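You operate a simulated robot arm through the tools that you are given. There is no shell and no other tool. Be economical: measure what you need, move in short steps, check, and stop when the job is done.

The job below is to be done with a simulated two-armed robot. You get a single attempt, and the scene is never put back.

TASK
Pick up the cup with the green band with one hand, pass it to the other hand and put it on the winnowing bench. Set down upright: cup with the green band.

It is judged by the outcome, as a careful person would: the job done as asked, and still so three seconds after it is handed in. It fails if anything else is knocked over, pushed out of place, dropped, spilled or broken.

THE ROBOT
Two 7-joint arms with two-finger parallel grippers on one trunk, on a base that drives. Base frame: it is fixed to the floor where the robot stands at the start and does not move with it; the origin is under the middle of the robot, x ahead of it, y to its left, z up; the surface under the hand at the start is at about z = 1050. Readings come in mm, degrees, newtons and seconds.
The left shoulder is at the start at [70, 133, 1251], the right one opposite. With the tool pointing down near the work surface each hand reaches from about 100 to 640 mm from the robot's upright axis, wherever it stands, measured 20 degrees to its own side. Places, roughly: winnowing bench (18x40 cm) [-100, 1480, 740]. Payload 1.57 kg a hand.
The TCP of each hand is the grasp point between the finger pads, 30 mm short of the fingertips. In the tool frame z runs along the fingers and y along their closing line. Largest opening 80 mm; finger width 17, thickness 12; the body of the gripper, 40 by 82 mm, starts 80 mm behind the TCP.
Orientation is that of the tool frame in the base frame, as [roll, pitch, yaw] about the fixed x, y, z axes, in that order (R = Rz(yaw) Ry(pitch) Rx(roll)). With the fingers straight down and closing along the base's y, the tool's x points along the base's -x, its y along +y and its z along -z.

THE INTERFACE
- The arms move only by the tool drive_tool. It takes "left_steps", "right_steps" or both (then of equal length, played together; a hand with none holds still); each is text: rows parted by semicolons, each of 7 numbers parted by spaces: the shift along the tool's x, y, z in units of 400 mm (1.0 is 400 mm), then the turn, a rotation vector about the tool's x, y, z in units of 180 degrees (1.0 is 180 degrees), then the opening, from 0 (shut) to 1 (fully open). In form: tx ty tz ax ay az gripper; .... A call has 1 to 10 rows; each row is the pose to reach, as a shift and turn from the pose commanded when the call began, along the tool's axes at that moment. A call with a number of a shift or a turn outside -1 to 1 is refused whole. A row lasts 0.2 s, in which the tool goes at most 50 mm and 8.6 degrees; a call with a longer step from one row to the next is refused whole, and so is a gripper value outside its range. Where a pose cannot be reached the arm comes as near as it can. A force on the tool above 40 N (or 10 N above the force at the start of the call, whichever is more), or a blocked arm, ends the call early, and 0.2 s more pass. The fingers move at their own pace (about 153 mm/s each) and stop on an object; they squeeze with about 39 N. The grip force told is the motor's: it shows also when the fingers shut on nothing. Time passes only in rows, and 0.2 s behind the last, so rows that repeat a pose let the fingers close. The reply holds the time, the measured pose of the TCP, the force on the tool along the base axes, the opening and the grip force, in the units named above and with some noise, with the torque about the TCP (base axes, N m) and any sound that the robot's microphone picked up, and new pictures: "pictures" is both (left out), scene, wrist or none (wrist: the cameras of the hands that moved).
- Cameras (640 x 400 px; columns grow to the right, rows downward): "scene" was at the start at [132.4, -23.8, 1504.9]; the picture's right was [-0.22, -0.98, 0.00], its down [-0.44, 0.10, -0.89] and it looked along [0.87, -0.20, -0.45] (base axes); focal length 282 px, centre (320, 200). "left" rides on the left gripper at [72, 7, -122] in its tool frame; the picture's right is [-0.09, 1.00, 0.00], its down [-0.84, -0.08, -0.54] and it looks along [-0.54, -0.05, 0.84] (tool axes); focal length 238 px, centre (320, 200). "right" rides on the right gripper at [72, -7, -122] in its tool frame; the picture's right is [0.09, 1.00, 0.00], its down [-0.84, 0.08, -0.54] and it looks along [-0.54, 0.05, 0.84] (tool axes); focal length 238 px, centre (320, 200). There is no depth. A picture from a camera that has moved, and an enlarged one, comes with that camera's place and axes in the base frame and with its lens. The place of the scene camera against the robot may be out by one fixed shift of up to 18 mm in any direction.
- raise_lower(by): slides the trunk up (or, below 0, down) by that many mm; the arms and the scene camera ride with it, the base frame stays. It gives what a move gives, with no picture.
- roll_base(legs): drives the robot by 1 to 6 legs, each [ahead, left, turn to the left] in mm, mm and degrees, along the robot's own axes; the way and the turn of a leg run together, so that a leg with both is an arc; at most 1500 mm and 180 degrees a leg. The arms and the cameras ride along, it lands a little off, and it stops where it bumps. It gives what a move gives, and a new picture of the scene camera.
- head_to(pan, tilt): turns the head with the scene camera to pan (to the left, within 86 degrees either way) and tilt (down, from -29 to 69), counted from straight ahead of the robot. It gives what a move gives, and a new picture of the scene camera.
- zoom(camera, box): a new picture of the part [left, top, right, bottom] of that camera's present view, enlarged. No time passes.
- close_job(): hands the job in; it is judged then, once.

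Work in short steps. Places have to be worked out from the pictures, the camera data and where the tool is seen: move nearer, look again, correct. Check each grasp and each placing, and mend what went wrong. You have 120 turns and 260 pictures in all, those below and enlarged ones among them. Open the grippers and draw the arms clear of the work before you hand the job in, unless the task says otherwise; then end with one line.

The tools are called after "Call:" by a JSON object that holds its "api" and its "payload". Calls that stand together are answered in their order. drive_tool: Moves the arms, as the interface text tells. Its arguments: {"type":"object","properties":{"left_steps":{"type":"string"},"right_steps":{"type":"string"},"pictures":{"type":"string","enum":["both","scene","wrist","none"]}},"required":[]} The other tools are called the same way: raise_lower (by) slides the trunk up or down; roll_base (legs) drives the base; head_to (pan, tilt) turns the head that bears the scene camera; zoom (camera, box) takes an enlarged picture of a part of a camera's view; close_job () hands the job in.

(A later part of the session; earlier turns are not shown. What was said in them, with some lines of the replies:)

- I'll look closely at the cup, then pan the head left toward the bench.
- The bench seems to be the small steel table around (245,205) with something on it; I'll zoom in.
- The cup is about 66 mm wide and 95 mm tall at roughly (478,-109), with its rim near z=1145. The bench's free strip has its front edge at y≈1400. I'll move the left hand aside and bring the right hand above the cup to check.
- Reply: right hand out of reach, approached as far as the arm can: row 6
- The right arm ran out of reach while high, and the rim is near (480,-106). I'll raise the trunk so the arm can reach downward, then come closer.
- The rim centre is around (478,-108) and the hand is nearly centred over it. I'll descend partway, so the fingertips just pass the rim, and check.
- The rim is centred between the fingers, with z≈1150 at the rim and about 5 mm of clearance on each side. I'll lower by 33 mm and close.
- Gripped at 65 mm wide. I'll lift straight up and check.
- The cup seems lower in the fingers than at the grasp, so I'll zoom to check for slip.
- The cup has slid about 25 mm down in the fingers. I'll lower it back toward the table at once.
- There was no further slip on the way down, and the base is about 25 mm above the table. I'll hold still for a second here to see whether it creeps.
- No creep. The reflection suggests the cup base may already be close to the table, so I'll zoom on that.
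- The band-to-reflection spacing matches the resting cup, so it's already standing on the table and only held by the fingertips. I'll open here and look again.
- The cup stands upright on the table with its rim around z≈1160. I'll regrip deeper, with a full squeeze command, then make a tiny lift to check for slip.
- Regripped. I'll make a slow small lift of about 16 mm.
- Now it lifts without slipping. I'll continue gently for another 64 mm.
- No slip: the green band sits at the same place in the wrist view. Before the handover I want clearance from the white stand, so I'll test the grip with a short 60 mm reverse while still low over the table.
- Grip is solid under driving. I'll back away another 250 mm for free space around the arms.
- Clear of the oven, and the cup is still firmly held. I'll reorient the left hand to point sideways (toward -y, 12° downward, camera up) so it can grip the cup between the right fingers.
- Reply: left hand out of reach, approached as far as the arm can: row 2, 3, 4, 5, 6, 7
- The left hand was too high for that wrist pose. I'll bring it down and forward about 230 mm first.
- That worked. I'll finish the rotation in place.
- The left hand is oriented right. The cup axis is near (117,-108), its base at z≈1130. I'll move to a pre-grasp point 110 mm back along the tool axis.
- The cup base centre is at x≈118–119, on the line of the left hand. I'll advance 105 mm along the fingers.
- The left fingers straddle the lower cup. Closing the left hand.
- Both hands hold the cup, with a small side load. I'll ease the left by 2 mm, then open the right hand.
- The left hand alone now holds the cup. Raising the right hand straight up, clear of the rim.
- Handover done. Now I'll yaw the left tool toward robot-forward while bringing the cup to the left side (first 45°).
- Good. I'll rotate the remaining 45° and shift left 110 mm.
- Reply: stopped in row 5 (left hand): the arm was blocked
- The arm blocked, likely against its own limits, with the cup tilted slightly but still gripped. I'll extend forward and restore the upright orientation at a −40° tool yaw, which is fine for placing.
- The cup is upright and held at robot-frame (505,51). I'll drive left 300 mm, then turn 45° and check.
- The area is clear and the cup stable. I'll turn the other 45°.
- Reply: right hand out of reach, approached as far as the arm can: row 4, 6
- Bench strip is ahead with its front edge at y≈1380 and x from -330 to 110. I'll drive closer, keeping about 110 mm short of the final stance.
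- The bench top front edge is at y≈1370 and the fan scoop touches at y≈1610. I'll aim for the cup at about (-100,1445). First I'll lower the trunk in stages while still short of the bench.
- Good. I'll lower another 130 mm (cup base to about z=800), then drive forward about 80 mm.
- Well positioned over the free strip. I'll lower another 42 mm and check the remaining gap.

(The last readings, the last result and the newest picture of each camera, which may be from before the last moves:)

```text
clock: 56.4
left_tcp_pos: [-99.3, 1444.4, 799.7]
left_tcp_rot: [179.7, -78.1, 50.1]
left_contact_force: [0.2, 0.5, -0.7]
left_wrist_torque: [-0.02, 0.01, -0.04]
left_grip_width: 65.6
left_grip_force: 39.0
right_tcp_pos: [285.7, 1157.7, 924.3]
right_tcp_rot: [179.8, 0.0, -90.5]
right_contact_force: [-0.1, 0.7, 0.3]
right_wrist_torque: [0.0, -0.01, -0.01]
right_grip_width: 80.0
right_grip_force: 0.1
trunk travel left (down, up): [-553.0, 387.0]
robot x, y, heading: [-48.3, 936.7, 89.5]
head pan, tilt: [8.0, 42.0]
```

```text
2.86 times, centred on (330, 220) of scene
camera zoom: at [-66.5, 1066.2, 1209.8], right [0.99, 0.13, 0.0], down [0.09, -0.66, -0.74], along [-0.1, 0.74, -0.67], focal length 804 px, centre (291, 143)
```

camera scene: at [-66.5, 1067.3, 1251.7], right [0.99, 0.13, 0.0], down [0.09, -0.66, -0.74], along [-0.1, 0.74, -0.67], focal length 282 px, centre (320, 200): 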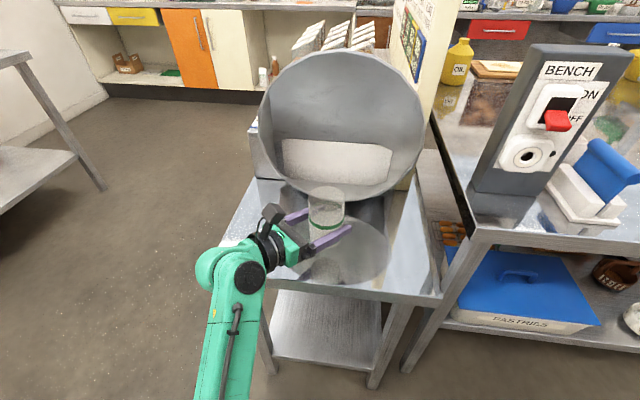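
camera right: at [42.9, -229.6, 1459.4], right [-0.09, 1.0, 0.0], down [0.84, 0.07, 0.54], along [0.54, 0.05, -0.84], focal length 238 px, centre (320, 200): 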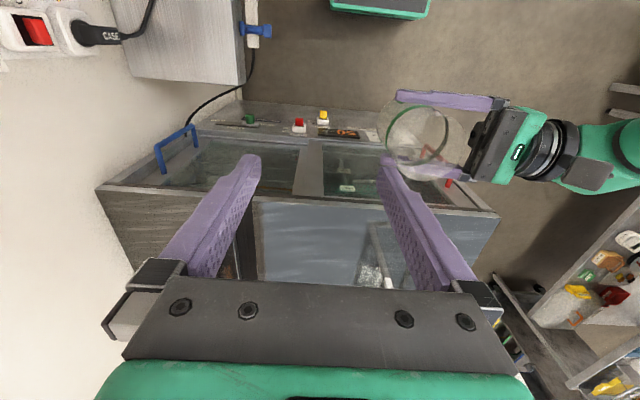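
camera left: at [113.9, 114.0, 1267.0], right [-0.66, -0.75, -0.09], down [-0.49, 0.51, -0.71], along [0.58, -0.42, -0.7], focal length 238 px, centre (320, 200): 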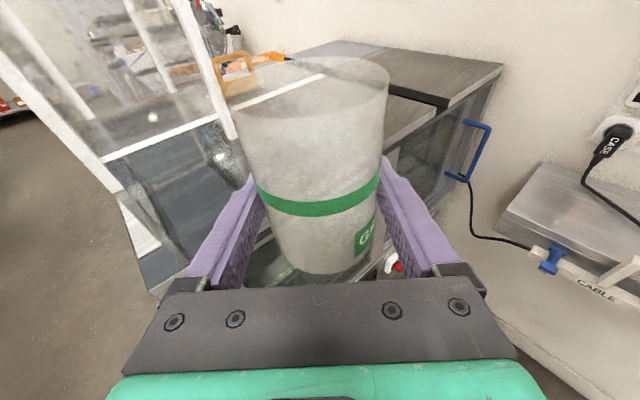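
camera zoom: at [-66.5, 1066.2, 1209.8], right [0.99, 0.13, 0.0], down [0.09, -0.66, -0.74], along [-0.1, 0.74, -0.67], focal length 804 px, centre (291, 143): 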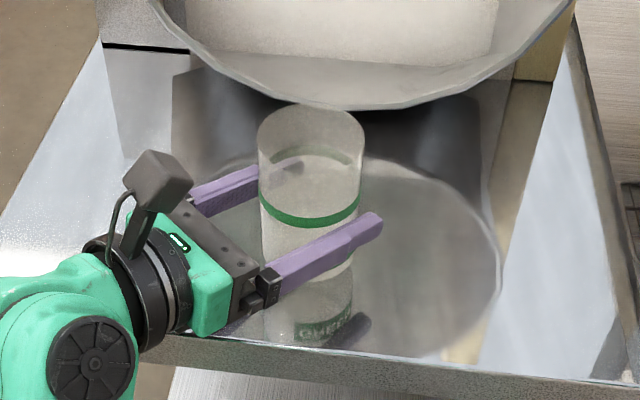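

The reflection gap puts the base about 17 mm above the bench. I'll lower 13 mm slowly with the arm.

Call:
{"api": "drive_tool", "payload": {"left_steps": "-0.008 0 0.0017 0 0 0 0; -0.0165 0 0.0035 0 0 0 0; -0.0245 0 0.0052 0 0 0 0; -0.0318 0 0.0068 0 0 0 0; -0.0318 0 0.0068 0 0 0 0", "pictures": "none"}}

Call:
{"api": "zoom", "payload": {"camera": "scene", "box": [290, 180, 370, 280]}}

```text
clock: 57.5
left_tcp_pos: [-99.7, 1446.3, 785.8]
left_tcp_rot: [-179.8, -78.0, 49.7]
left_contact_force: [-0.4, 0.7, -0.3]
left_wrist_torque: [0.03, -0.01, -0.02]
left_grip_width: 65.4
left_grip_force: 38.3
right_tcp_pos: [285.8, 1157.9, 923.4]
right_tcp_rot: [179.9, 0.0, -90.5]
right_contact_force: [0.4, -0.1, -0.1]
right_wrist_torque: [0.0, -0.03, -0.01]
right_grip_width: 80.2
right_grip_force: 0.0
trunk travel left (down, up): [-553.0, 387.0]
robot x, y, heading: [-46.2, 939.8, 89.7]
head pan, tilt: [8.0, 42.0]
```

```text
4.00 times, centred on (330, 230) of scene
camera zoom: at [-66.5, 1066.6, 1209.8], right [0.99, 0.13, 0.0], down [0.09, -0.66, -0.74], along [-0.1, 0.74, -0.67], focal length 1126 px, centre (280, 80)
```

zoom: 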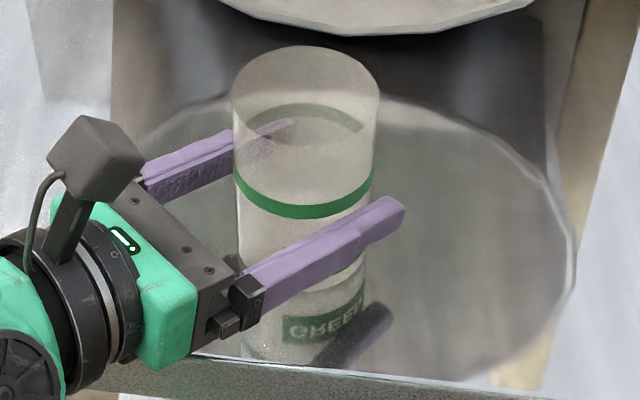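

A few mm remain. I'll lower 3 mm and read the force.

Call:
{"api": "drive_tool", "payload": {"left_steps": "-0.0024 0 0.0005 0 0 0 0; -0.0049 0 0.001 0 0 0 0; -0.0073 0 0.0016 0 0 0 0", "pictures": "none"}}

Call:
{"api": "zoom", "payload": {"camera": "scene", "box": [290, 180, 370, 280]}}

```text
clock: 58.4
left_tcp_pos: [-101.5, 1444.4, 783.9]
left_tcp_rot: [-174.8, -77.6, 44.7]
left_contact_force: [3.3, 4.3, 17.2]
left_wrist_torque: [0.01, -0.6, 0.16]
left_grip_width: 65.9
left_grip_force: 38.5
right_tcp_pos: [286.9, 1155.9, 923.1]
right_tcp_rot: [179.8, 0.1, -90.4]
right_contact_force: [-0.8, 0.7, 0.6]
right_wrist_torque: [-0.01, 0.01, 0.0]
right_grip_width: 80.2
right_grip_force: 0.1
trunk travel left (down, up): [-553.0, 387.0]
robot x, y, heading: [-47.0, 935.0, 89.1]
head pan, tilt: [8.0, 42.0]
```

```text
4.00 times, centred on (330, 230) of scene
camera zoom: at [-65.5, 1064.9, 1210.3], right [0.99, 0.13, 0.0], down [0.09, -0.66, -0.74], along [-0.1, 0.74, -0.67], focal length 1126 px, centre (280, 80)
```

zoom: 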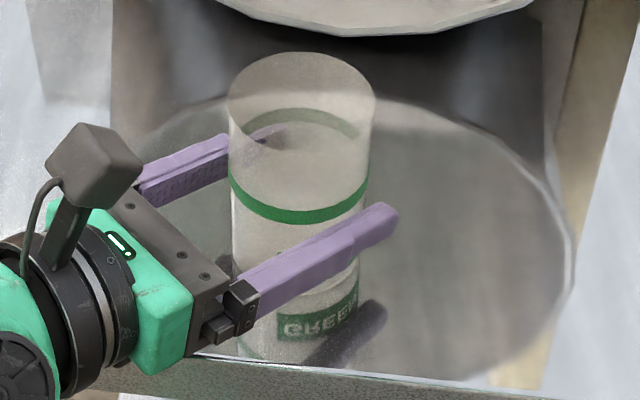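

The cup's +x bottom edge is touching (17 N, torque consistent with edge contact). I'll correct the tilt about 1.5° and ease up slightly.

Call:
{"api": "drive_tool", "payload": {"left_steps": "0.001 0 0 -0.0006 0.0026 -0.0031 0; 0.001 0 0 -0.0013 0.0053 -0.0063 0; 0.001 0 0 -0.0013 0.0053 -0.0063 0", "pictures": "none"}}

Call:
{"api": "zoom", "payload": {"camera": "scene", "box": [290, 180, 370, 280]}}

Call:
{"api": "zoom", "payload": {"camera": "left", "box": [220, 120, 420, 300]}}

```text
clock: 59.1
left_tcp_pos: [-102.8, 1441.6, 782.9]
left_tcp_rot: [-176.1, -77.9, 45.9]
left_contact_force: [6.6, 5.9, 30.4]
left_wrist_torque: [-0.27, -0.57, 0.19]
left_grip_width: 65.6
left_grip_force: 38.4
right_tcp_pos: [286.9, 1155.7, 923.8]
right_tcp_rot: [179.7, 0.1, -90.5]
right_contact_force: [0.1, 0.0, 0.1]
right_wrist_torque: [0.02, 0.02, 0.02]
right_grip_width: 79.8
right_grip_force: 0.0
trunk travel left (down, up): [-553.0, 387.0]
robot x, y, heading: [-49.5, 932.6, 89.5]
head pan, tilt: [8.0, 42.0]
```

```text
4.00 times, centred on (330, 230) of scene
camera zoom: at [-64.7, 1063.0, 1210.4], right [0.99, 0.13, 0.0], down [0.09, -0.66, -0.75], along [-0.1, 0.74, -0.67], focal length 1126 px, centre (280, 80)
```

zoom: 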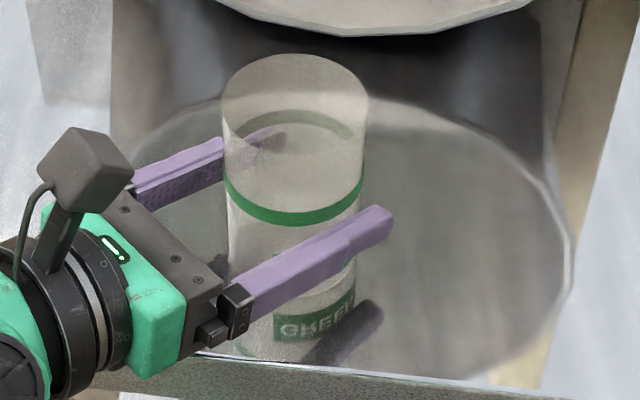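

```text
2.22 times, centred on (320, 210) of left
camera zoom: at [-164.9, 1357.4, 877.9], right [0.75, -0.66, -0.1], down [-0.52, -0.48, -0.7], along [0.41, 0.58, -0.7], focal length 530 px, centre (320, 178)
```

zoom: 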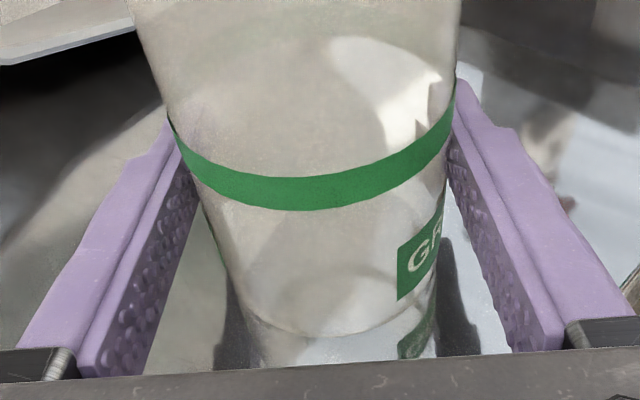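

The contact is now near the cup's centre, so the base is about flat, but the load is 30 N. I'll ease up 1.5 mm to unload.

Call:
{"api": "drive_tool", "payload": {"left_steps": "0.002 0 -0.0004 0 0 0 0; 0.0037 0 -0.0008 0 0 0 0; 0.0037 0 -0.0008 0 0 0 0", "pictures": "none"}}

```text
clock: 60.0
left_tcp_pos: [-105.7, 1441.2, 778.9]
left_tcp_rot: [-174.5, -77.3, 44.0]
left_contact_force: [7.3, -0.1, 25.5]
left_wrist_torque: [-0.31, -0.73, 0.09]
left_grip_width: 65.7
left_grip_force: 39.0
right_tcp_pos: [286.8, 1155.6, 924.1]
right_tcp_rot: [179.8, 0.3, -90.5]
right_contact_force: [-0.3, 0.1, 0.3]
right_wrist_torque: [-0.02, -0.03, 0.0]
right_grip_width: 80.0
right_grip_force: 0.1
trunk travel left (down, up): [-553.0, 387.0]
robot x, y, heading: [-47.7, 938.3, 89.6]
head pan, tilt: [8.0, 42.0]
```

The hand sank despite an upward command, so I'll look at the full view for other contact.

Call:
{"api": "head_to", "payload": {"pan": 18, "tilt": 50}}

Call:
{"api": "zoom", "payload": {"camera": "left", "box": [0, 0, 640, 400]}}

Call:
{"api": "zoom", "payload": {"camera": "right", "box": [0, 0, 640, 400]}}

```text
clock: 60.7
left_tcp_pos: [-105.4, 1441.5, 780.1]
left_tcp_rot: [-174.2, -77.0, 43.9]
left_contact_force: [5.6, -5.7, 19.1]
left_wrist_torque: [-0.53, -0.55, -0.01]
left_grip_width: 65.9
left_grip_force: 39.0
right_tcp_pos: [287.9, 1155.1, 924.6]
right_tcp_rot: [179.9, 0.2, -90.5]
right_contact_force: [0.2, -0.2, 0.1]
right_wrist_torque: [0.03, -0.01, 0.02]
right_grip_width: 80.3
right_grip_force: 0.0
trunk travel left (down, up): [-553.0, 387.0]
robot x, y, heading: [-48.3, 936.1, 89.7]
head pan, tilt: [18.0, 50.0]
camera scene: at [-77.3, 1053.0, 1199.0], right [0.95, 0.3, 0.0], down [0.23, -0.73, -0.65], along [-0.19, 0.62, -0.76], focal length 282 px, centre (320, 200)
```

scene: 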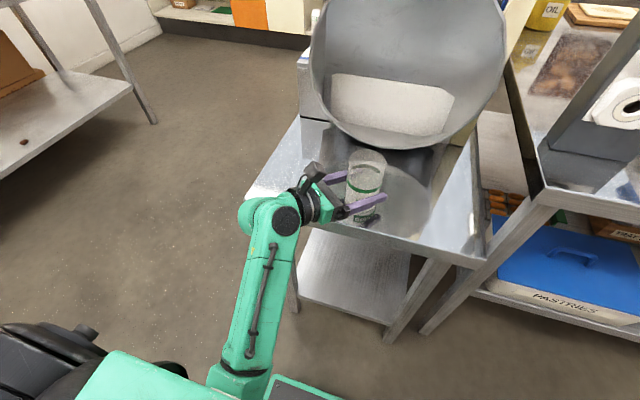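

```text
1.00 times, centred on (320, 200) of left (not enlarged: the box is as wide or as high as the picture)
camera zoom: at [-166.3, 1357.5, 876.3], right [0.74, -0.66, -0.11], down [-0.53, -0.48, -0.69], along [0.4, 0.57, -0.71], focal length 238 px, centre (320, 200)
```

zoom: 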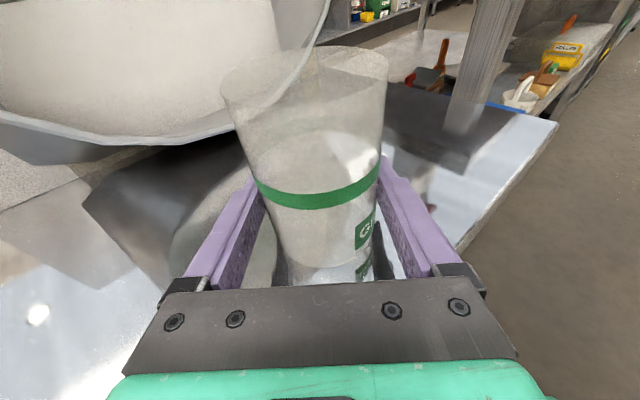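

```text
1.00 times, centred on (320, 200) of right (not enlarged: the box is as wide or as high as the picture)
camera zoom: at [293.3, 1083.1, 1044.8], right [-1.0, -0.08, 0.0], down [-0.07, 0.84, 0.54], along [-0.05, 0.54, -0.84], focal length 238 px, centre (320, 200)
```

zoom: 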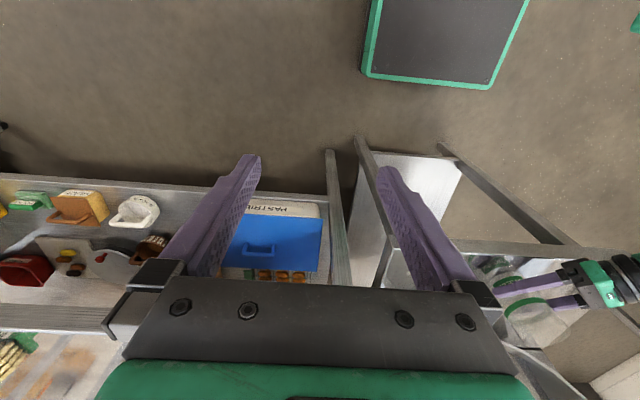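

Something besides the cup may be loading the arm. I'll raise the hand 8 mm and see whether forces vanish and tracking recovers.

Call:
{"api": "drive_tool", "payload": {"left_steps": "0.006 0 -0.0012 0 0 0 0; 0.012 0 -0.0025 0 0 0 0; 0.02 0 -0.0042 0 0 0 0; 0.02 0 -0.0042 0 0 0 0", "pictures": "none"}}

Call:
{"api": "zoom", "payload": {"camera": "scene", "box": [230, 130, 410, 270]}}

```text
clock: 61.7
left_tcp_pos: [-109.1, 1440.9, 780.5]
left_tcp_rot: [-172.1, -75.7, 41.6]
left_contact_force: [5.1, -2.5, 12.9]
left_wrist_torque: [-0.12, -0.57, -0.06]
left_grip_width: 65.9
left_grip_force: 39.0
right_tcp_pos: [287.7, 1156.3, 922.8]
right_tcp_rot: [179.9, 0.1, -90.5]
right_contact_force: [-0.1, -0.6, -0.9]
right_wrist_torque: [0.01, 0.01, -0.02]
right_grip_width: 80.0
right_grip_force: 0.1
trunk travel left (down, up): [-553.0, 387.0]
robot x, y, heading: [-47.4, 938.1, 89.8]
head pan, tilt: [18.0, 50.0]
```

```text
2.86 times, centred on (320, 200) of scene
camera zoom: at [-77.8, 1054.5, 1198.8], right [0.95, 0.3, 0.0], down [0.23, -0.73, -0.64], along [-0.19, 0.61, -0.76], focal length 804 px, centre (320, 200)
```

zoom: 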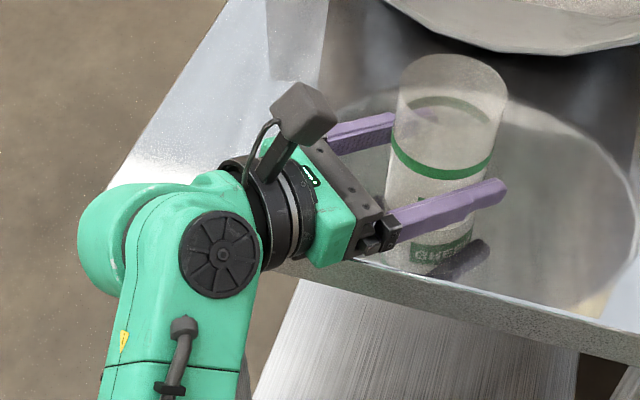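

The tilt is drifting instead of lifting. I'll raise the trunk 20 mm to free the whole arm and re-read.

Call:
{"api": "raise_lower", "payload": {"by": 20}}

Call:
{"api": "zoom", "payload": {"camera": "scene", "box": [230, 130, 410, 270]}}

```text
clock: 62.3
left_tcp_pos: [-111.3, 1443.2, 800.8]
left_tcp_rot: [-172.0, -75.8, 41.7]
left_contact_force: [0.0, -0.4, -0.1]
left_wrist_torque: [-0.01, 0.01, 0.0]
left_grip_width: 65.7
left_grip_force: 38.9
right_tcp_pos: [286.3, 1159.4, 944.4]
right_tcp_rot: [179.9, 0.0, -90.5]
right_contact_force: [0.6, -1.5, -0.1]
right_wrist_torque: [0.01, -0.03, 0.01]
right_grip_width: 79.8
right_grip_force: 0.1
trunk travel left (down, up): [-573.0, 367.0]
robot x, y, heading: [-50.6, 937.1, 89.6]
head pan, tilt: [18.0, 50.0]
```

```text
2.86 times, centred on (320, 200) of scene
camera zoom: at [-78.7, 1057.3, 1218.5], right [0.95, 0.3, 0.0], down [0.23, -0.73, -0.64], along [-0.19, 0.61, -0.77], focal length 804 px, centre (320, 200)
```

zoom: 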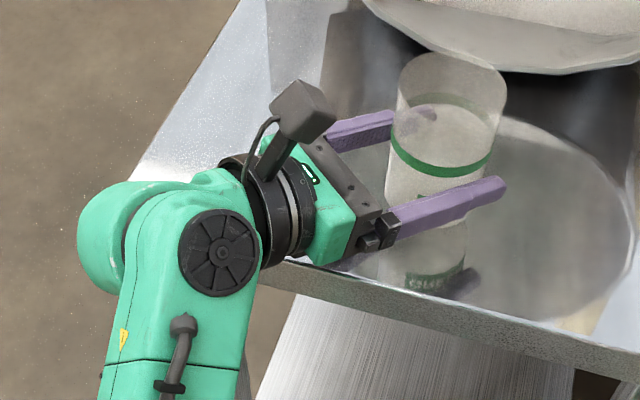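

The arm is free, and the contact had rebased the commanded orientation by about 3°. I'll restore the orientation and inspect the cup's uprightness.

Call:
{"api": "drive_tool", "payload": {"left_steps": "0 0 0 0.0001 0.0057 -0.0056 0; 0 0 0 0.0002 0.0114 -0.0112 0; 0 0 0 0.0002 0.0114 -0.0112 0", "pictures": "none"}}

Call:
{"api": "zoom", "payload": {"camera": "scene", "box": [320, 130, 420, 250]}}

Call:
{"api": "zoom", "payload": {"camera": "left", "box": [120, 30, 520, 290]}}

```text
clock: 63.1
left_tcp_pos: [-114.6, 1445.3, 802.7]
left_tcp_rot: [-174.5, -77.7, 44.3]
left_contact_force: [0.8, 0.3, 0.6]
left_wrist_torque: [0.0, 0.0, 0.01]
left_grip_width: 65.8
left_grip_force: 38.6
right_tcp_pos: [286.5, 1158.9, 944.4]
right_tcp_rot: [180.0, 0.0, -90.5]
right_contact_force: [0.0, -0.6, 0.2]
right_wrist_torque: [-0.02, 0.03, -0.01]
right_grip_width: 80.0
right_grip_force: 0.0
trunk travel left (down, up): [-573.0, 367.0]
robot x, y, heading: [-50.3, 937.1, 89.8]
head pan, tilt: [18.0, 50.0]
```

```text
3.33 times, centred on (370, 190) of scene
camera zoom: at [-78.7, 1057.1, 1218.6], right [0.95, 0.3, 0.0], down [0.23, -0.73, -0.64], along [-0.19, 0.61, -0.77], focal length 939 px, centre (153, 233)
```

zoom: 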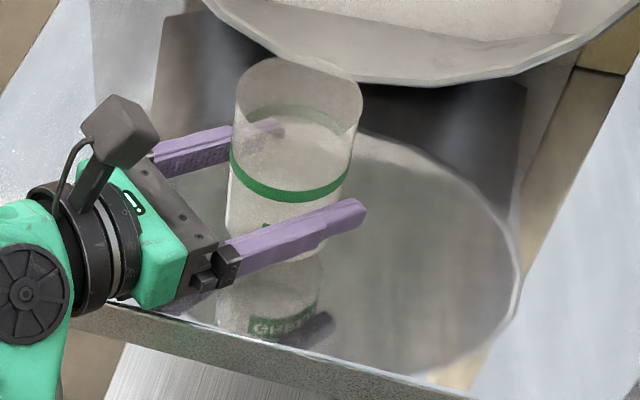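

```text
1.54 times, centred on (320, 160) of left
camera zoom: at [-174.9, 1360.0, 897.6], right [0.75, -0.66, -0.11], down [-0.53, -0.48, -0.7], along [0.4, 0.58, -0.71], focal length 367 px, centre (320, 262)
```

zoom: 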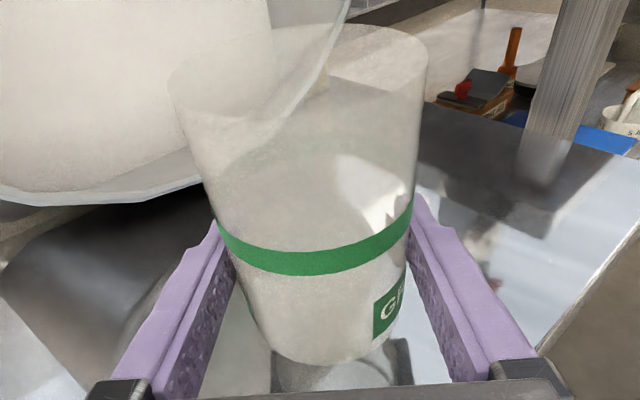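

About 1.2° of residual roll and 14 mm of x drift remain. I'll command the fix for both and see how well it tracks.

Call:
{"api": "drive_tool", "payload": {"left_steps": "0.002 0.01 0.009 0 0 -0.003 0; 0.004 0.02 0.018 0 0 -0.005 0; 0.005 0.026 0.022 0 0 -0.00665 0; 0.005 0.026 0.022 0 0 -0.00665 0; 0.005 0.026 0.022 0 0 -0.00665 0", "pictures": "none"}}

```text
clock: 63.8
left_tcp_pos: [-111.6, 1446.1, 799.2]
left_tcp_rot: [-168.8, -76.0, 39.3]
left_contact_force: [-0.5, 0.4, 0.1]
left_wrist_torque: [0.03, -0.02, 0.02]
left_grip_width: 65.4
left_grip_force: 39.2
right_tcp_pos: [285.7, 1157.9, 943.1]
right_tcp_rot: [179.9, 0.0, -90.5]
right_contact_force: [-0.2, 0.5, 0.6]
right_wrist_torque: [0.0, -0.01, -0.01]
right_grip_width: 79.8
right_grip_force: 0.0
trunk travel left (down, up): [-573.0, 367.0]
robot x, y, heading: [-46.9, 937.1, 89.6]
head pan, tilt: [18.0, 50.0]
stopped in row 3 (left hand): the arm was blocked; the commanded pose is now the measured one
```

Blocked again, with the same signature as the earlier joint-limit block: the hand is too low relative to the shoulder. I'll raise the trunk for room, then raise the hand relative to the shoulder.

Call:
{"api": "raise_lower", "payload": {"by": 60}}

Call:
{"api": "drive_tool", "payload": {"left_steps": "0.02 0 -0.005 0 0 0 0; 0.04 0 -0.01 0 0 0 0; 0.06 0 -0.015 0 0 0 0; 0.08 0 -0.02 0 0 0 0; 0.08 0 -0.02 0 0 0 0", "pictures": "both"}}

```text
clock: 64.8
left_tcp_pos: [-110.6, 1446.5, 858.7]
left_tcp_rot: [-169.1, -76.0, 39.4]
left_contact_force: [-0.6, 0.4, 0.5]
left_wrist_torque: [-0.03, 0.01, 0.04]
left_grip_width: 65.7
left_grip_force: 38.4
right_tcp_pos: [286.5, 1159.0, 1003.0]
right_tcp_rot: [179.9, -0.1, -90.5]
right_contact_force: [0.1, 0.6, 0.3]
right_wrist_torque: [-0.01, -0.02, -0.03]
right_grip_width: 79.8
right_grip_force: 0.0
trunk travel left (down, up): [-633.0, 307.0]
robot x, y, heading: [-47.1, 939.5, 89.9]
head pan, tilt: [18.0, 50.0]
```

```text
clock: 66.0
left_tcp_pos: [-117.6, 1444.1, 882.1]
left_tcp_rot: [-165.0, -73.6, 35.4]
left_contact_force: [-0.3, -0.1, -0.3]
left_wrist_torque: [0.0, 0.02, 0.03]
left_grip_width: 65.6
left_grip_force: 38.7
right_tcp_pos: [285.5, 1158.8, 1003.6]
right_tcp_rot: [179.9, 0.1, -90.5]
right_contact_force: [0.4, -0.5, -0.1]
right_wrist_torque: [0.02, 0.02, 0.04]
right_grip_width: 79.8
right_grip_force: 0.1
trunk travel left (down, up): [-633.0, 307.0]
robot x, y, heading: [-45.6, 936.2, 89.7]
head pan, tilt: [18.0, 50.0]
camera scene: at [-78.7, 1057.1, 1278.6], right [0.95, 0.3, 0.0], down [0.23, -0.73, -0.64], along [-0.19, 0.61, -0.77], focal length 282 px, centre (320, 200)
camera left: at [-170.5, 1359.8, 983.1], right [0.74, -0.66, -0.16], down [-0.58, -0.49, -0.65], along [0.35, 0.57, -0.74], focal length 238 px, centre (320, 200)
```

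scene: 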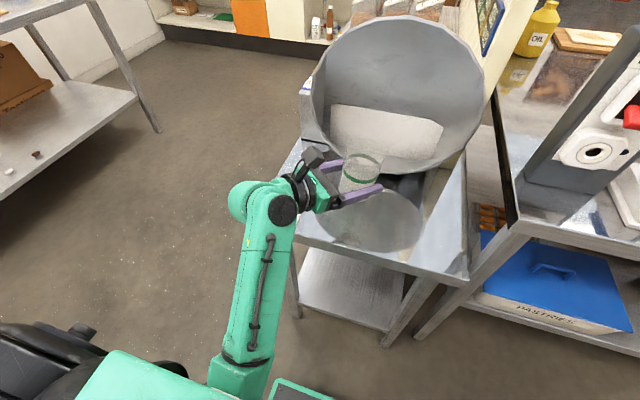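
left: 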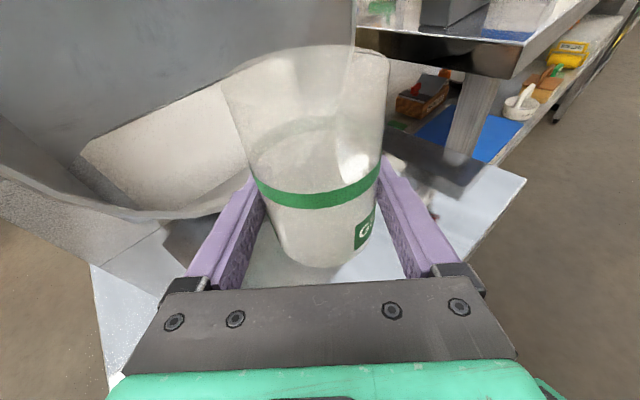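

Lifting worsened the roll: a wrist joint is at its limit. Swinging the tool yaw further right should relieve it, so I'll rotate to robot-yaw −54° with the cup level.

Call:
{"api": "drive_tool", "payload": {"left_steps": "0.01 0.014 0.01 -0.02 0.006 -0.001 0; 0.02 0.028 0.02 -0.04 0.012 -0.002 0; 0.03 0.042 0.03 -0.06 0.018 -0.003 0; 0.041 0.055 0.0386 -0.0801 0.0243 -0.004 0; 0.041 0.055 0.0386 -0.0801 0.0243 -0.004 0; 0.041 0.055 0.0386 -0.0801 0.0243 -0.004 0", "pictures": "none"}}

```text
clock: 67.4
left_tcp_pos: [-81.1, 1445.8, 904.1]
left_tcp_rot: [173.2, -80.6, 42.9]
left_contact_force: [0.2, -0.6, 0.4]
left_wrist_torque: [0.02, 0.03, 0.0]
left_grip_width: 65.7
left_grip_force: 39.0
right_tcp_pos: [285.4, 1158.2, 1003.5]
right_tcp_rot: [179.8, 0.0, -90.4]
right_contact_force: [-0.5, -0.6, 0.8]
right_wrist_torque: [0.0, -0.01, 0.01]
right_grip_width: 80.0
right_grip_force: 0.0
trunk travel left (down, up): [-633.0, 307.0]
robot x, y, heading: [-47.8, 933.9, 89.8]
head pan, tilt: [18.0, 50.0]
```

Tracking is restored with this yaw. I'll level the remaining ~3° and check the cup's attitude.

Call:
{"api": "drive_tool", "payload": {"left_steps": "0 0 0 0.0001 -0.0074 0.0031 0; 0 0 0 0.0002 -0.0148 0.0063 0; 0 0 0 0.0002 -0.0148 0.0063 0; 0 0 0 0.0002 -0.0148 0.0063 0", "pictures": "both"}}

Call:
{"api": "zoom", "payload": {"camera": "scene", "box": [310, 110, 430, 240]}}

```text
clock: 68.4
left_tcp_pos: [-80.6, 1446.1, 904.8]
left_tcp_rot: [-179.9, -77.9, 35.7]
left_contact_force: [-0.4, 0.4, -0.1]
left_wrist_torque: [0.02, 0.01, -0.04]
left_grip_width: 65.5
left_grip_force: 38.9
right_tcp_pos: [285.5, 1157.9, 1003.6]
right_tcp_rot: [180.0, 0.0, -90.4]
right_contact_force: [0.2, -0.3, -0.6]
right_wrist_torque: [-0.02, -0.03, -0.01]
right_grip_width: 80.3
right_grip_force: 0.1
trunk travel left (down, up): [-633.0, 307.0]
robot x, y, heading: [-48.3, 934.7, 89.6]
head pan, tilt: [18.0, 50.0]
camera scene: at [-78.7, 1057.2, 1278.5], right [0.95, 0.3, 0.0], down [0.23, -0.73, -0.64], along [-0.19, 0.61, -0.77], focal length 282 px, centre (320, 200)
camera left: at [-161.2, 1379.0, 999.1], right [0.57, -0.82, -0.09], down [-0.62, -0.35, -0.71], along [0.54, 0.46, -0.7], focal length 238 px, centre (320, 200)
```

scene: 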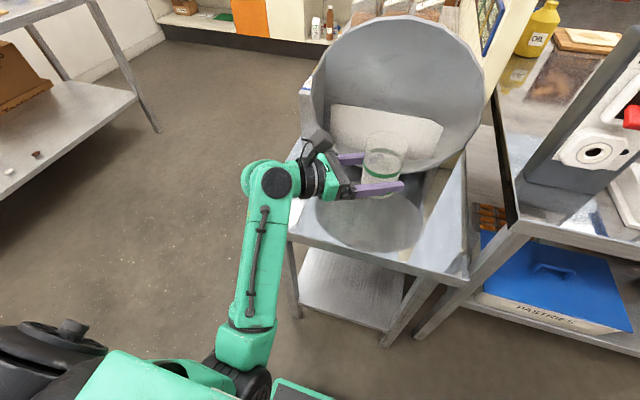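
left: 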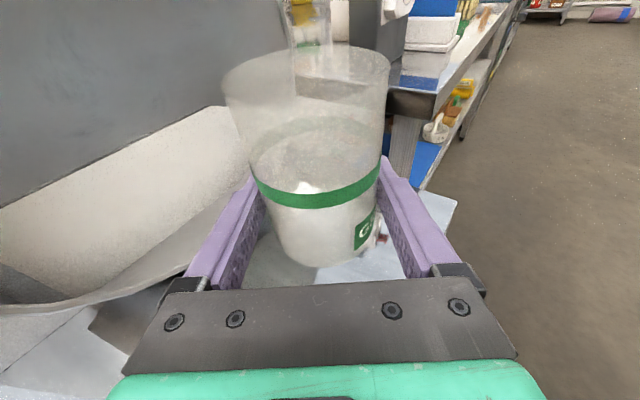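

```text
3.08 times, centred on (370, 175) of scene
camera zoom: at [-78.7, 1057.2, 1278.5], right [0.95, 0.3, 0.0], down [0.23, -0.73, -0.64], along [-0.19, 0.61, -0.77], focal length 866 px, centre (166, 277)
```

zoom: 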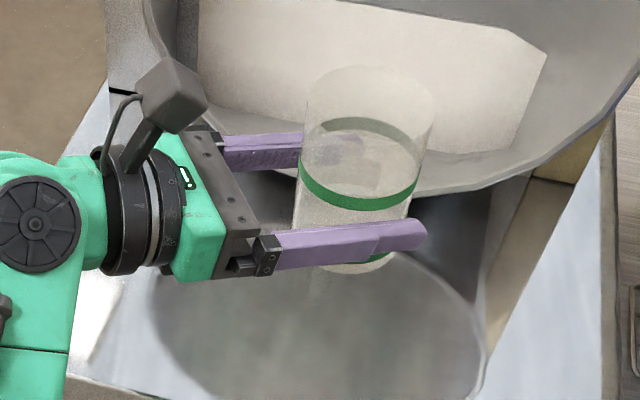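

The hand is level at [180,-78,36] and the cup looks vertical. I'll lower by trunk only: 100 mm first.

Call:
{"api": "raise_lower", "payload": {"by": -100}}

Call:
{"api": "zoom", "payload": {"camera": "scene", "box": [230, 110, 430, 250]}}

Call:
{"api": "zoom", "payload": {"camera": "left", "box": [220, 120, 420, 300]}}

```text
clock: 69.8
left_tcp_pos: [-79.8, 1445.7, 803.3]
left_tcp_rot: [-179.8, -77.9, 35.7]
left_contact_force: [0.4, -0.1, 0.5]
left_wrist_torque: [0.01, 0.04, 0.01]
left_grip_width: 65.6
left_grip_force: 38.4
right_tcp_pos: [285.9, 1158.3, 903.3]
right_tcp_rot: [179.9, 0.0, -90.6]
right_contact_force: [0.7, 0.0, -0.2]
right_wrist_torque: [0.03, -0.01, -0.01]
right_grip_width: 80.2
right_grip_force: 0.2
trunk travel left (down, up): [-533.0, 407.0]
robot x, y, heading: [-49.8, 937.8, 89.5]
head pan, tilt: [18.0, 50.0]
```

```text
2.86 times, centred on (330, 180) of scene
camera zoom: at [-78.7, 1057.0, 1178.6], right [0.95, 0.3, 0.0], down [0.23, -0.73, -0.64], along [-0.19, 0.61, -0.77], focal length 804 px, centre (291, 257)
```

zoom: 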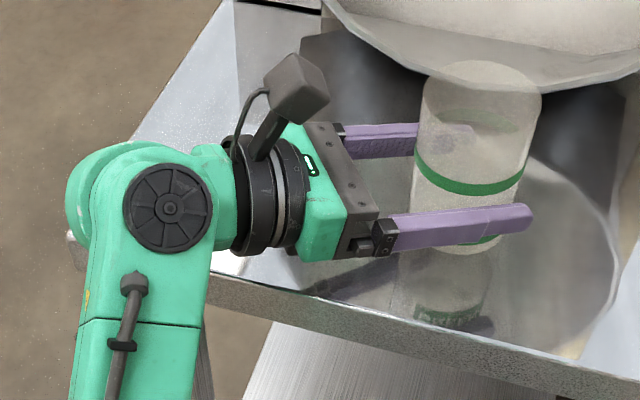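

```text
2.22 times, centred on (320, 210) of left
camera zoom: at [-161.3, 1378.9, 899.1], right [0.57, -0.82, -0.09], down [-0.62, -0.35, -0.71], along [0.55, 0.46, -0.7], focal length 530 px, centre (320, 178)
```

zoom: 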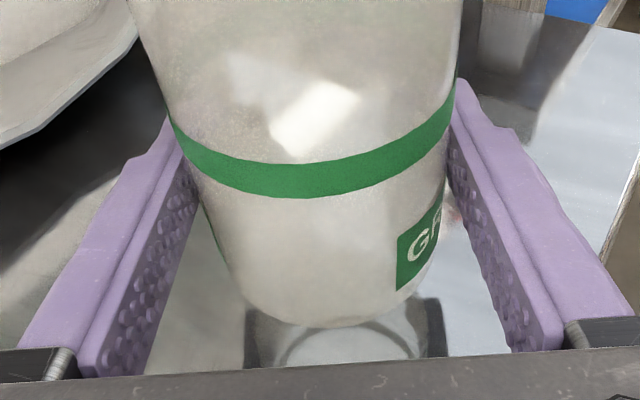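

The gap is about 25 mm and everything else is clear. I'll lower another 19 mm.

Call:
{"api": "raise_lower", "payload": {"by": -19}}

Call:
{"api": "zoom", "payload": {"camera": "scene", "box": [330, 120, 430, 240]}}

Call:
{"api": "zoom", "payload": {"camera": "left", "box": [220, 180, 420, 300]}}

```text
clock: 70.4
left_tcp_pos: [-80.5, 1445.2, 783.4]
left_tcp_rot: [-179.8, -78.1, 35.8]
left_contact_force: [-0.2, 0.3, 0.5]
left_wrist_torque: [0.0, 0.04, 0.01]
left_grip_width: 65.4
left_grip_force: 39.3
right_tcp_pos: [285.6, 1157.7, 885.0]
right_tcp_rot: [179.9, 0.0, -90.5]
right_contact_force: [-0.3, 1.0, -0.3]
right_wrist_torque: [0.0, -0.04, 0.03]
right_grip_width: 79.9
right_grip_force: 0.0
trunk travel left (down, up): [-514.0, 426.0]
robot x, y, heading: [-50.3, 934.5, 89.6]
head pan, tilt: [18.0, 50.0]
```

```text
3.33 times, centred on (380, 180) of scene
camera zoom: at [-78.7, 1057.0, 1159.5], right [0.95, 0.3, 0.0], down [0.23, -0.73, -0.64], along [-0.19, 0.61, -0.77], focal length 939 px, centre (120, 267)
```

zoom: 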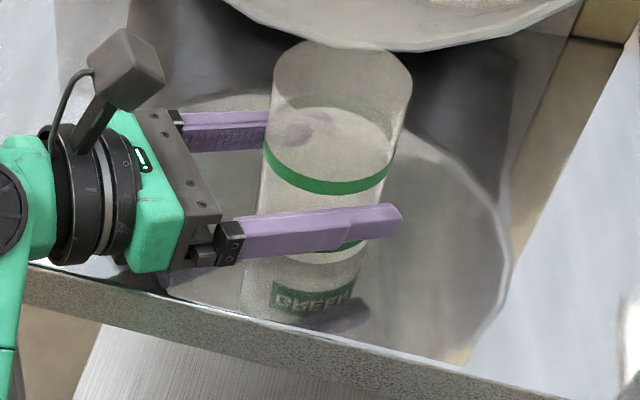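

```text
3.20 times, centred on (320, 240) of left
camera zoom: at [-161.3, 1378.9, 880.1], right [0.57, -0.82, -0.09], down [-0.62, -0.35, -0.71], along [0.55, 0.46, -0.7], focal length 763 px, centre (320, 72)
```

zoom: 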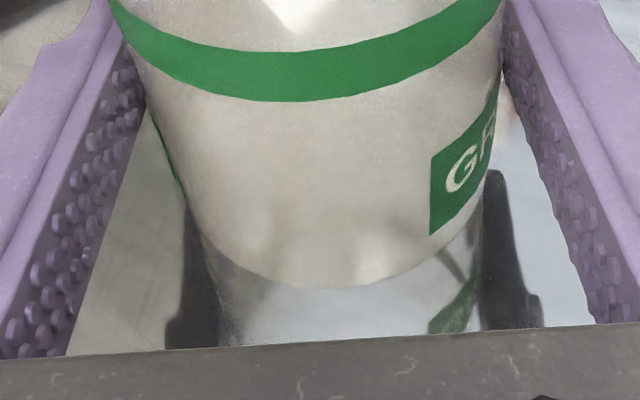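

Close now, no contact yet. I'll lower 3 mm.

Call:
{"api": "raise_lower", "payload": {"by": -3}}

```text
clock: 71.0
left_tcp_pos: [-80.5, 1444.8, 781.4]
left_tcp_rot: [-179.9, -78.0, 35.8]
left_contact_force: [0.8, 0.5, -0.1]
left_wrist_torque: [0.03, -0.01, 0.01]
left_grip_width: 65.6
left_grip_force: 38.7
right_tcp_pos: [286.0, 1158.0, 881.6]
right_tcp_rot: [180.0, 0.0, -90.6]
right_contact_force: [-0.2, 0.7, -0.3]
right_wrist_torque: [-0.01, 0.02, 0.02]
right_grip_width: 80.1
right_grip_force: 0.0
trunk travel left (down, up): [-511.0, 429.0]
robot x, y, heading: [-49.5, 937.2, 89.5]
head pan, tilt: [18.0, 50.0]
```

Still no contact; another 2 mm down.

Call:
{"api": "raise_lower", "payload": {"by": -2}}

Call:
{"api": "zoom", "payload": {"camera": "left", "box": [220, 180, 420, 300]}}

```text
clock: 71.5
left_tcp_pos: [-79.8, 1446.1, 780.0]
left_tcp_rot: [-179.8, -77.9, 35.7]
left_contact_force: [0.2, 0.1, 1.4]
left_wrist_torque: [0.01, 0.03, -0.02]
left_grip_width: 65.5
left_grip_force: 38.4
right_tcp_pos: [285.7, 1157.9, 879.2]
right_tcp_rot: [179.9, 0.0, -90.5]
right_contact_force: [0.0, -0.7, -0.8]
right_wrist_torque: [0.03, 0.01, 0.01]
right_grip_width: 80.1
right_grip_force: 0.1
trunk travel left (down, up): [-509.0, 431.0]
robot x, y, heading: [-50.4, 940.8, 89.7]
head pan, tilt: [18.0, 50.0]
```

```text
3.20 times, centred on (320, 240) of left
camera zoom: at [-161.2, 1378.9, 875.3], right [0.57, -0.82, -0.09], down [-0.62, -0.35, -0.71], along [0.55, 0.46, -0.7], focal length 763 px, centre (320, 72)
```

zoom: 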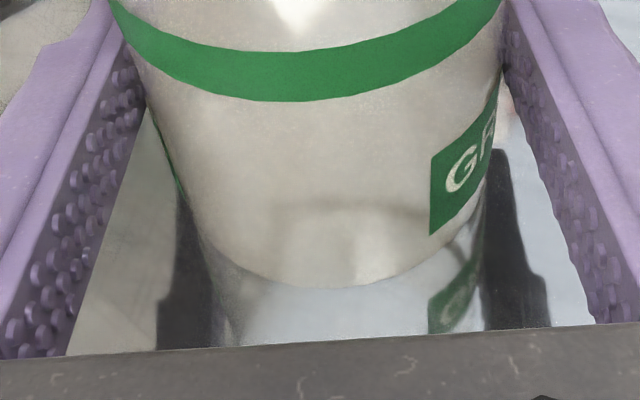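

Very near. 1.5 mm more.

Call:
{"api": "raise_lower", "payload": {"by": -1.5}}

```text
clock: 72.0
left_tcp_pos: [-80.6, 1445.5, 779.4]
left_tcp_rot: [-179.3, -78.1, 35.2]
left_contact_force: [-1.1, 2.8, 9.0]
left_wrist_torque: [-0.09, 0.19, -0.01]
left_grip_width: 65.4
left_grip_force: 39.1
right_tcp_pos: [286.0, 1157.8, 877.8]
right_tcp_rot: [180.0, 0.0, -90.5]
right_contact_force: [0.3, 0.0, -1.1]
right_wrist_torque: [-0.01, 0.0, 0.0]
right_grip_width: 80.1
right_grip_force: 0.1
trunk travel left (down, up): [-507.0, 432.0]
robot x, y, heading: [-47.5, 935.0, 89.9]
head pan, tilt: [18.0, 50.0]
```

Light contact (9 N) with almost no torque, so the cup is on the bench. Opening the left hand.

Call:
{"api": "drive_tool", "payload": {"left_steps": "0 0 0 0 0 0 0.85; 0 0 0 0 0 0 0.9; 0 0 0 0 0 0 1; 0 0 0 0 0 0 1; 0 0 0 0 0 0 1", "pictures": "both"}}

Call:
{"api": "zoom", "payload": {"camera": "scene", "box": [330, 120, 430, 240]}}

```text
clock: 73.2
left_tcp_pos: [-80.6, 1445.3, 777.5]
left_tcp_rot: [-179.8, -78.0, 35.8]
left_contact_force: [0.0, 0.1, 0.7]
left_wrist_torque: [-0.02, 0.0, 0.0]
left_grip_width: 80.3
left_grip_force: 0.1
right_tcp_pos: [286.2, 1158.5, 878.0]
right_tcp_rot: [179.9, 0.0, -90.5]
right_contact_force: [0.2, 0.2, 0.2]
right_wrist_torque: [-0.02, -0.01, 0.02]
right_grip_width: 79.9
right_grip_force: 0.0
trunk travel left (down, up): [-507.0, 432.0]
robot x, y, heading: [-50.7, 938.6, 89.6]
head pan, tilt: [18.0, 50.0]
camera scene: at [-78.7, 1057.1, 1153.1], right [0.95, 0.3, 0.0], down [0.23, -0.73, -0.64], along [-0.19, 0.61, -0.77], focal length 282 px, centre (320, 200)
camera left: at [-161.2, 1379.0, 873.6], right [0.57, -0.82, -0.09], down [-0.62, -0.35, -0.71], along [0.55, 0.46, -0.7], focal length 238 px, centre (320, 200)
```

scene: 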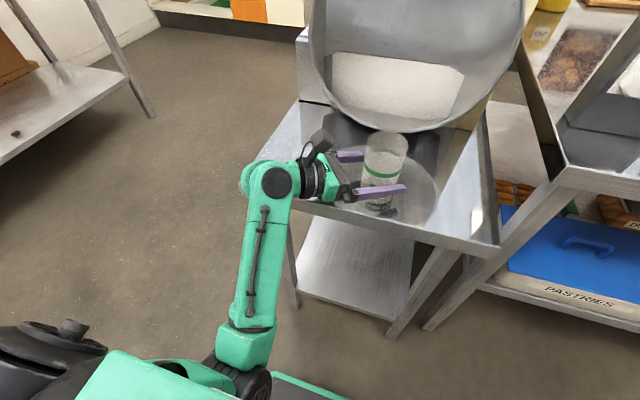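
left: 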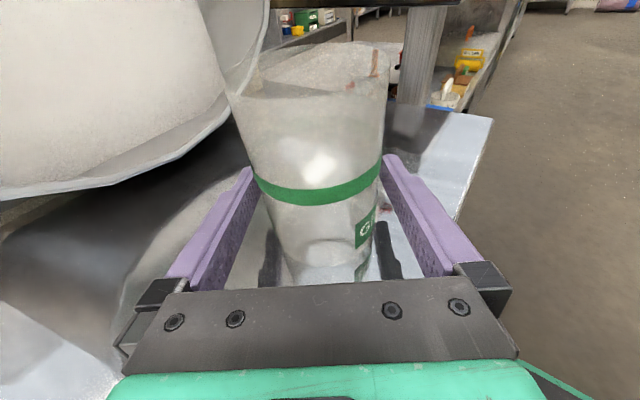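

```text
3.33 times, centred on (380, 180) of scene
camera zoom: at [-78.7, 1057.1, 1153.1], right [0.95, 0.3, 0.0], down [0.23, -0.73, -0.64], along [-0.19, 0.61, -0.77], focal length 939 px, centre (120, 267)
```

zoom: 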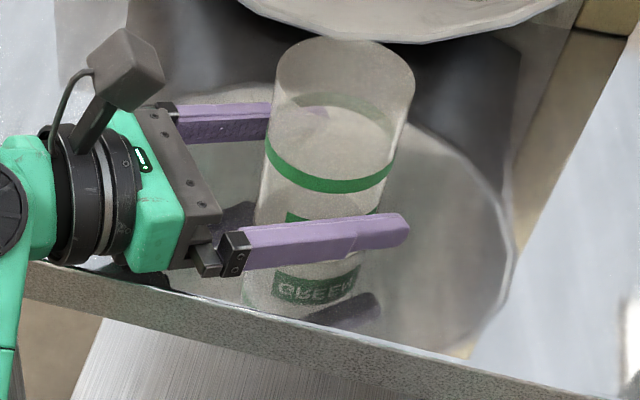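

The cup stands free and upright between the open fingers. I'll back out by driving the base diagonally along the finger axis (80 mm first), since the arm is near its joint limit.

Call:
{"api": "roll_base", "payload": {"legs": [[-47, 64.5, 0]]}}

Call:
{"api": "zoom", "payload": {"camera": "left", "box": [0, 0, 640, 400]}}

```text
clock: 74.2
left_tcp_pos: [-146.2, 1400.0, 778.2]
left_tcp_rot: [-179.9, -78.1, 35.8]
left_contact_force: [0.0, -0.1, 0.3]
left_wrist_torque: [0.0, -0.01, 0.0]
left_grip_width: 80.0
left_grip_force: 0.0
right_tcp_pos: [219.9, 1111.2, 878.6]
right_tcp_rot: [180.0, 0.0, -90.6]
right_contact_force: [-0.8, -0.5, 0.2]
right_wrist_torque: [0.06, -0.03, 0.03]
right_grip_width: 79.9
right_grip_force: 0.0
trunk travel left (down, up): [-507.0, 432.0]
robot x, y, heading: [-114.8, 894.3, 89.6]
head pan, tilt: [18.0, 50.0]
camera scene: at [-144.4, 1010.9, 1153.1], right [0.95, 0.3, 0.0], down [0.23, -0.73, -0.64], along [-0.19, 0.61, -0.77], focal length 282 px, centre (320, 200)
```

scene: 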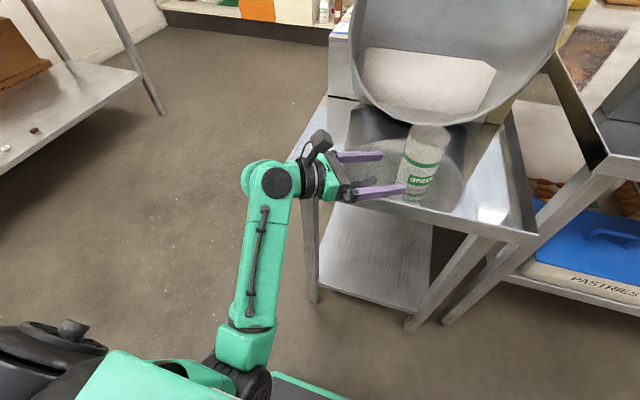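

```text
1.00 times, centred on (320, 200) of left (not enlarged: the box is as wide or as high as the picture)
camera zoom: at [-226.4, 1333.0, 873.7], right [0.57, -0.82, -0.09], down [-0.62, -0.35, -0.71], along [0.55, 0.46, -0.7], focal length 238 px, centre (320, 200)
```

zoom: 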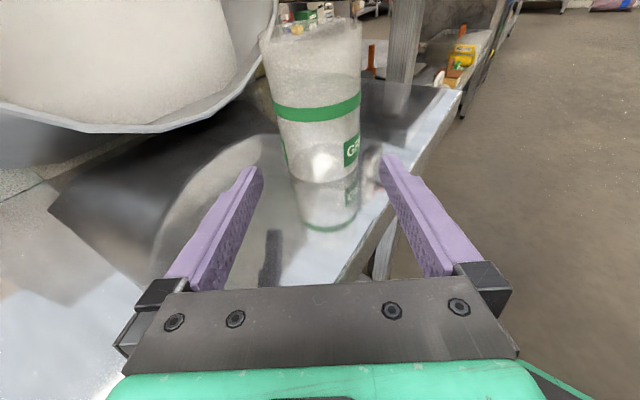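

The cup stands upright on its own and the fingers are clear. I'll back off further, straight back and left.

Call:
{"api": "roll_base", "payload": {"legs": [[-60, 82, 0], [-250, 0, 0]]}}

Call:
{"api": "head_to", "payload": {"pan": -10, "tilt": 30}}

Call:
{"api": "zoom", "payload": {"camera": "scene", "box": [220, 100, 460, 300]}}

```text
clock: 76.8
left_tcp_pos: [-230.3, 1092.1, 778.6]
left_tcp_rot: [-179.7, -77.9, 35.7]
left_contact_force: [-0.8, 0.3, 0.1]
left_wrist_torque: [0.01, 0.07, 0.03]
left_grip_width: 79.9
left_grip_force: 0.0
right_tcp_pos: [136.3, 805.0, 878.1]
right_tcp_rot: [179.9, -0.1, -90.4]
right_contact_force: [0.1, -1.5, 0.3]
right_wrist_torque: [0.02, -0.02, -0.02]
right_grip_width: 79.9
right_grip_force: 0.1
trunk travel left (down, up): [-507.0, 432.0]
robot x, y, heading: [-197.0, 584.3, 89.5]
head pan, tilt: [18.0, 50.0]
camera scene: at [-228.4, 703.5, 1153.1], right [0.95, 0.3, 0.0], down [0.23, -0.73, -0.64], along [-0.2, 0.61, -0.77], focal length 282 px, centre (320, 200)
```

scene: 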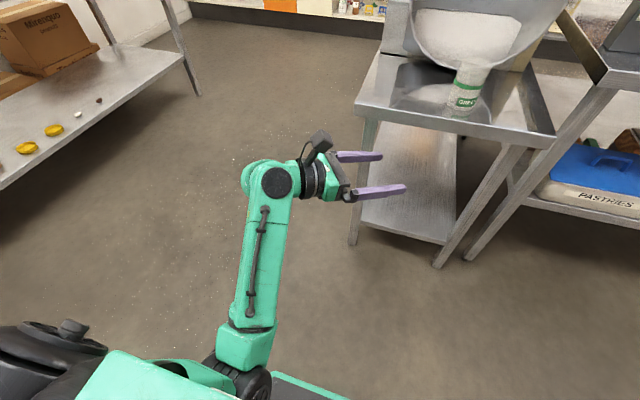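

```text
clock: 77.7
left_tcp_pos: [-230.9, 1093.2, 776.4]
left_tcp_rot: [-179.8, -78.0, 35.9]
left_contact_force: [0.5, -0.2, -0.8]
left_wrist_torque: [-0.01, 0.02, 0.01]
left_grip_width: 79.8
left_grip_force: 0.0
right_tcp_pos: [135.8, 806.1, 878.6]
right_tcp_rot: [179.9, 0.0, -90.4]
right_contact_force: [0.1, -0.5, -0.5]
right_wrist_torque: [0.01, 0.01, -0.01]
right_grip_width: 79.9
right_grip_force: 0.1
trunk travel left (down, up): [-507.0, 432.0]
robot x, y, heading: [-199.6, 582.3, 89.9]
head pan, tilt: [-10.0, 30.0]
camera scene: at [-188.9, 719.7, 1182.5], right [0.98, -0.18, 0.0], down [-0.09, -0.49, -0.87], along [0.15, 0.85, -0.5], focal length 282 px, centre (320, 200)
```

scene: 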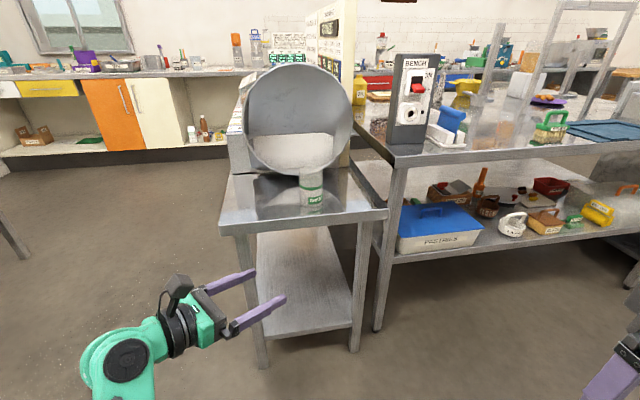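

```text
2.00 times, centred on (340, 200) of scene
camera zoom: at [-188.9, 719.7, 1182.5], right [0.98, -0.18, 0.0], down [-0.09, -0.49, -0.87], along [0.15, 0.85, -0.5], focal length 563 px, centre (280, 200)
```

zoom: 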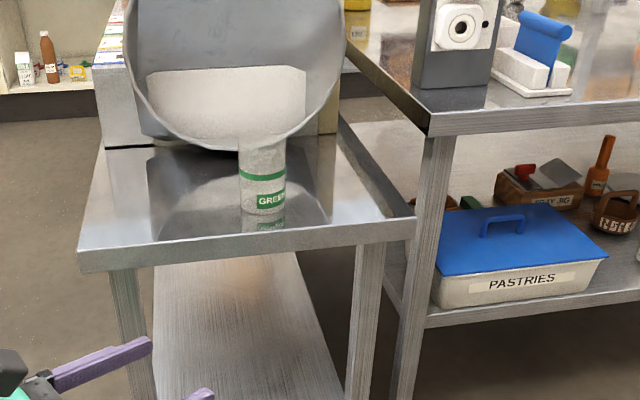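

The cup stands upright on the winnowing bench, both grippers are open, and the arms are well clear. Handing in.

Call:
{"api": "close_job", "payload": {}}

```text
The job is handed in.
```

The cup with the green band was picked up with the right hand, passed to the left hand, and now stands upright on the winnowing bench. Nothing else was moved.
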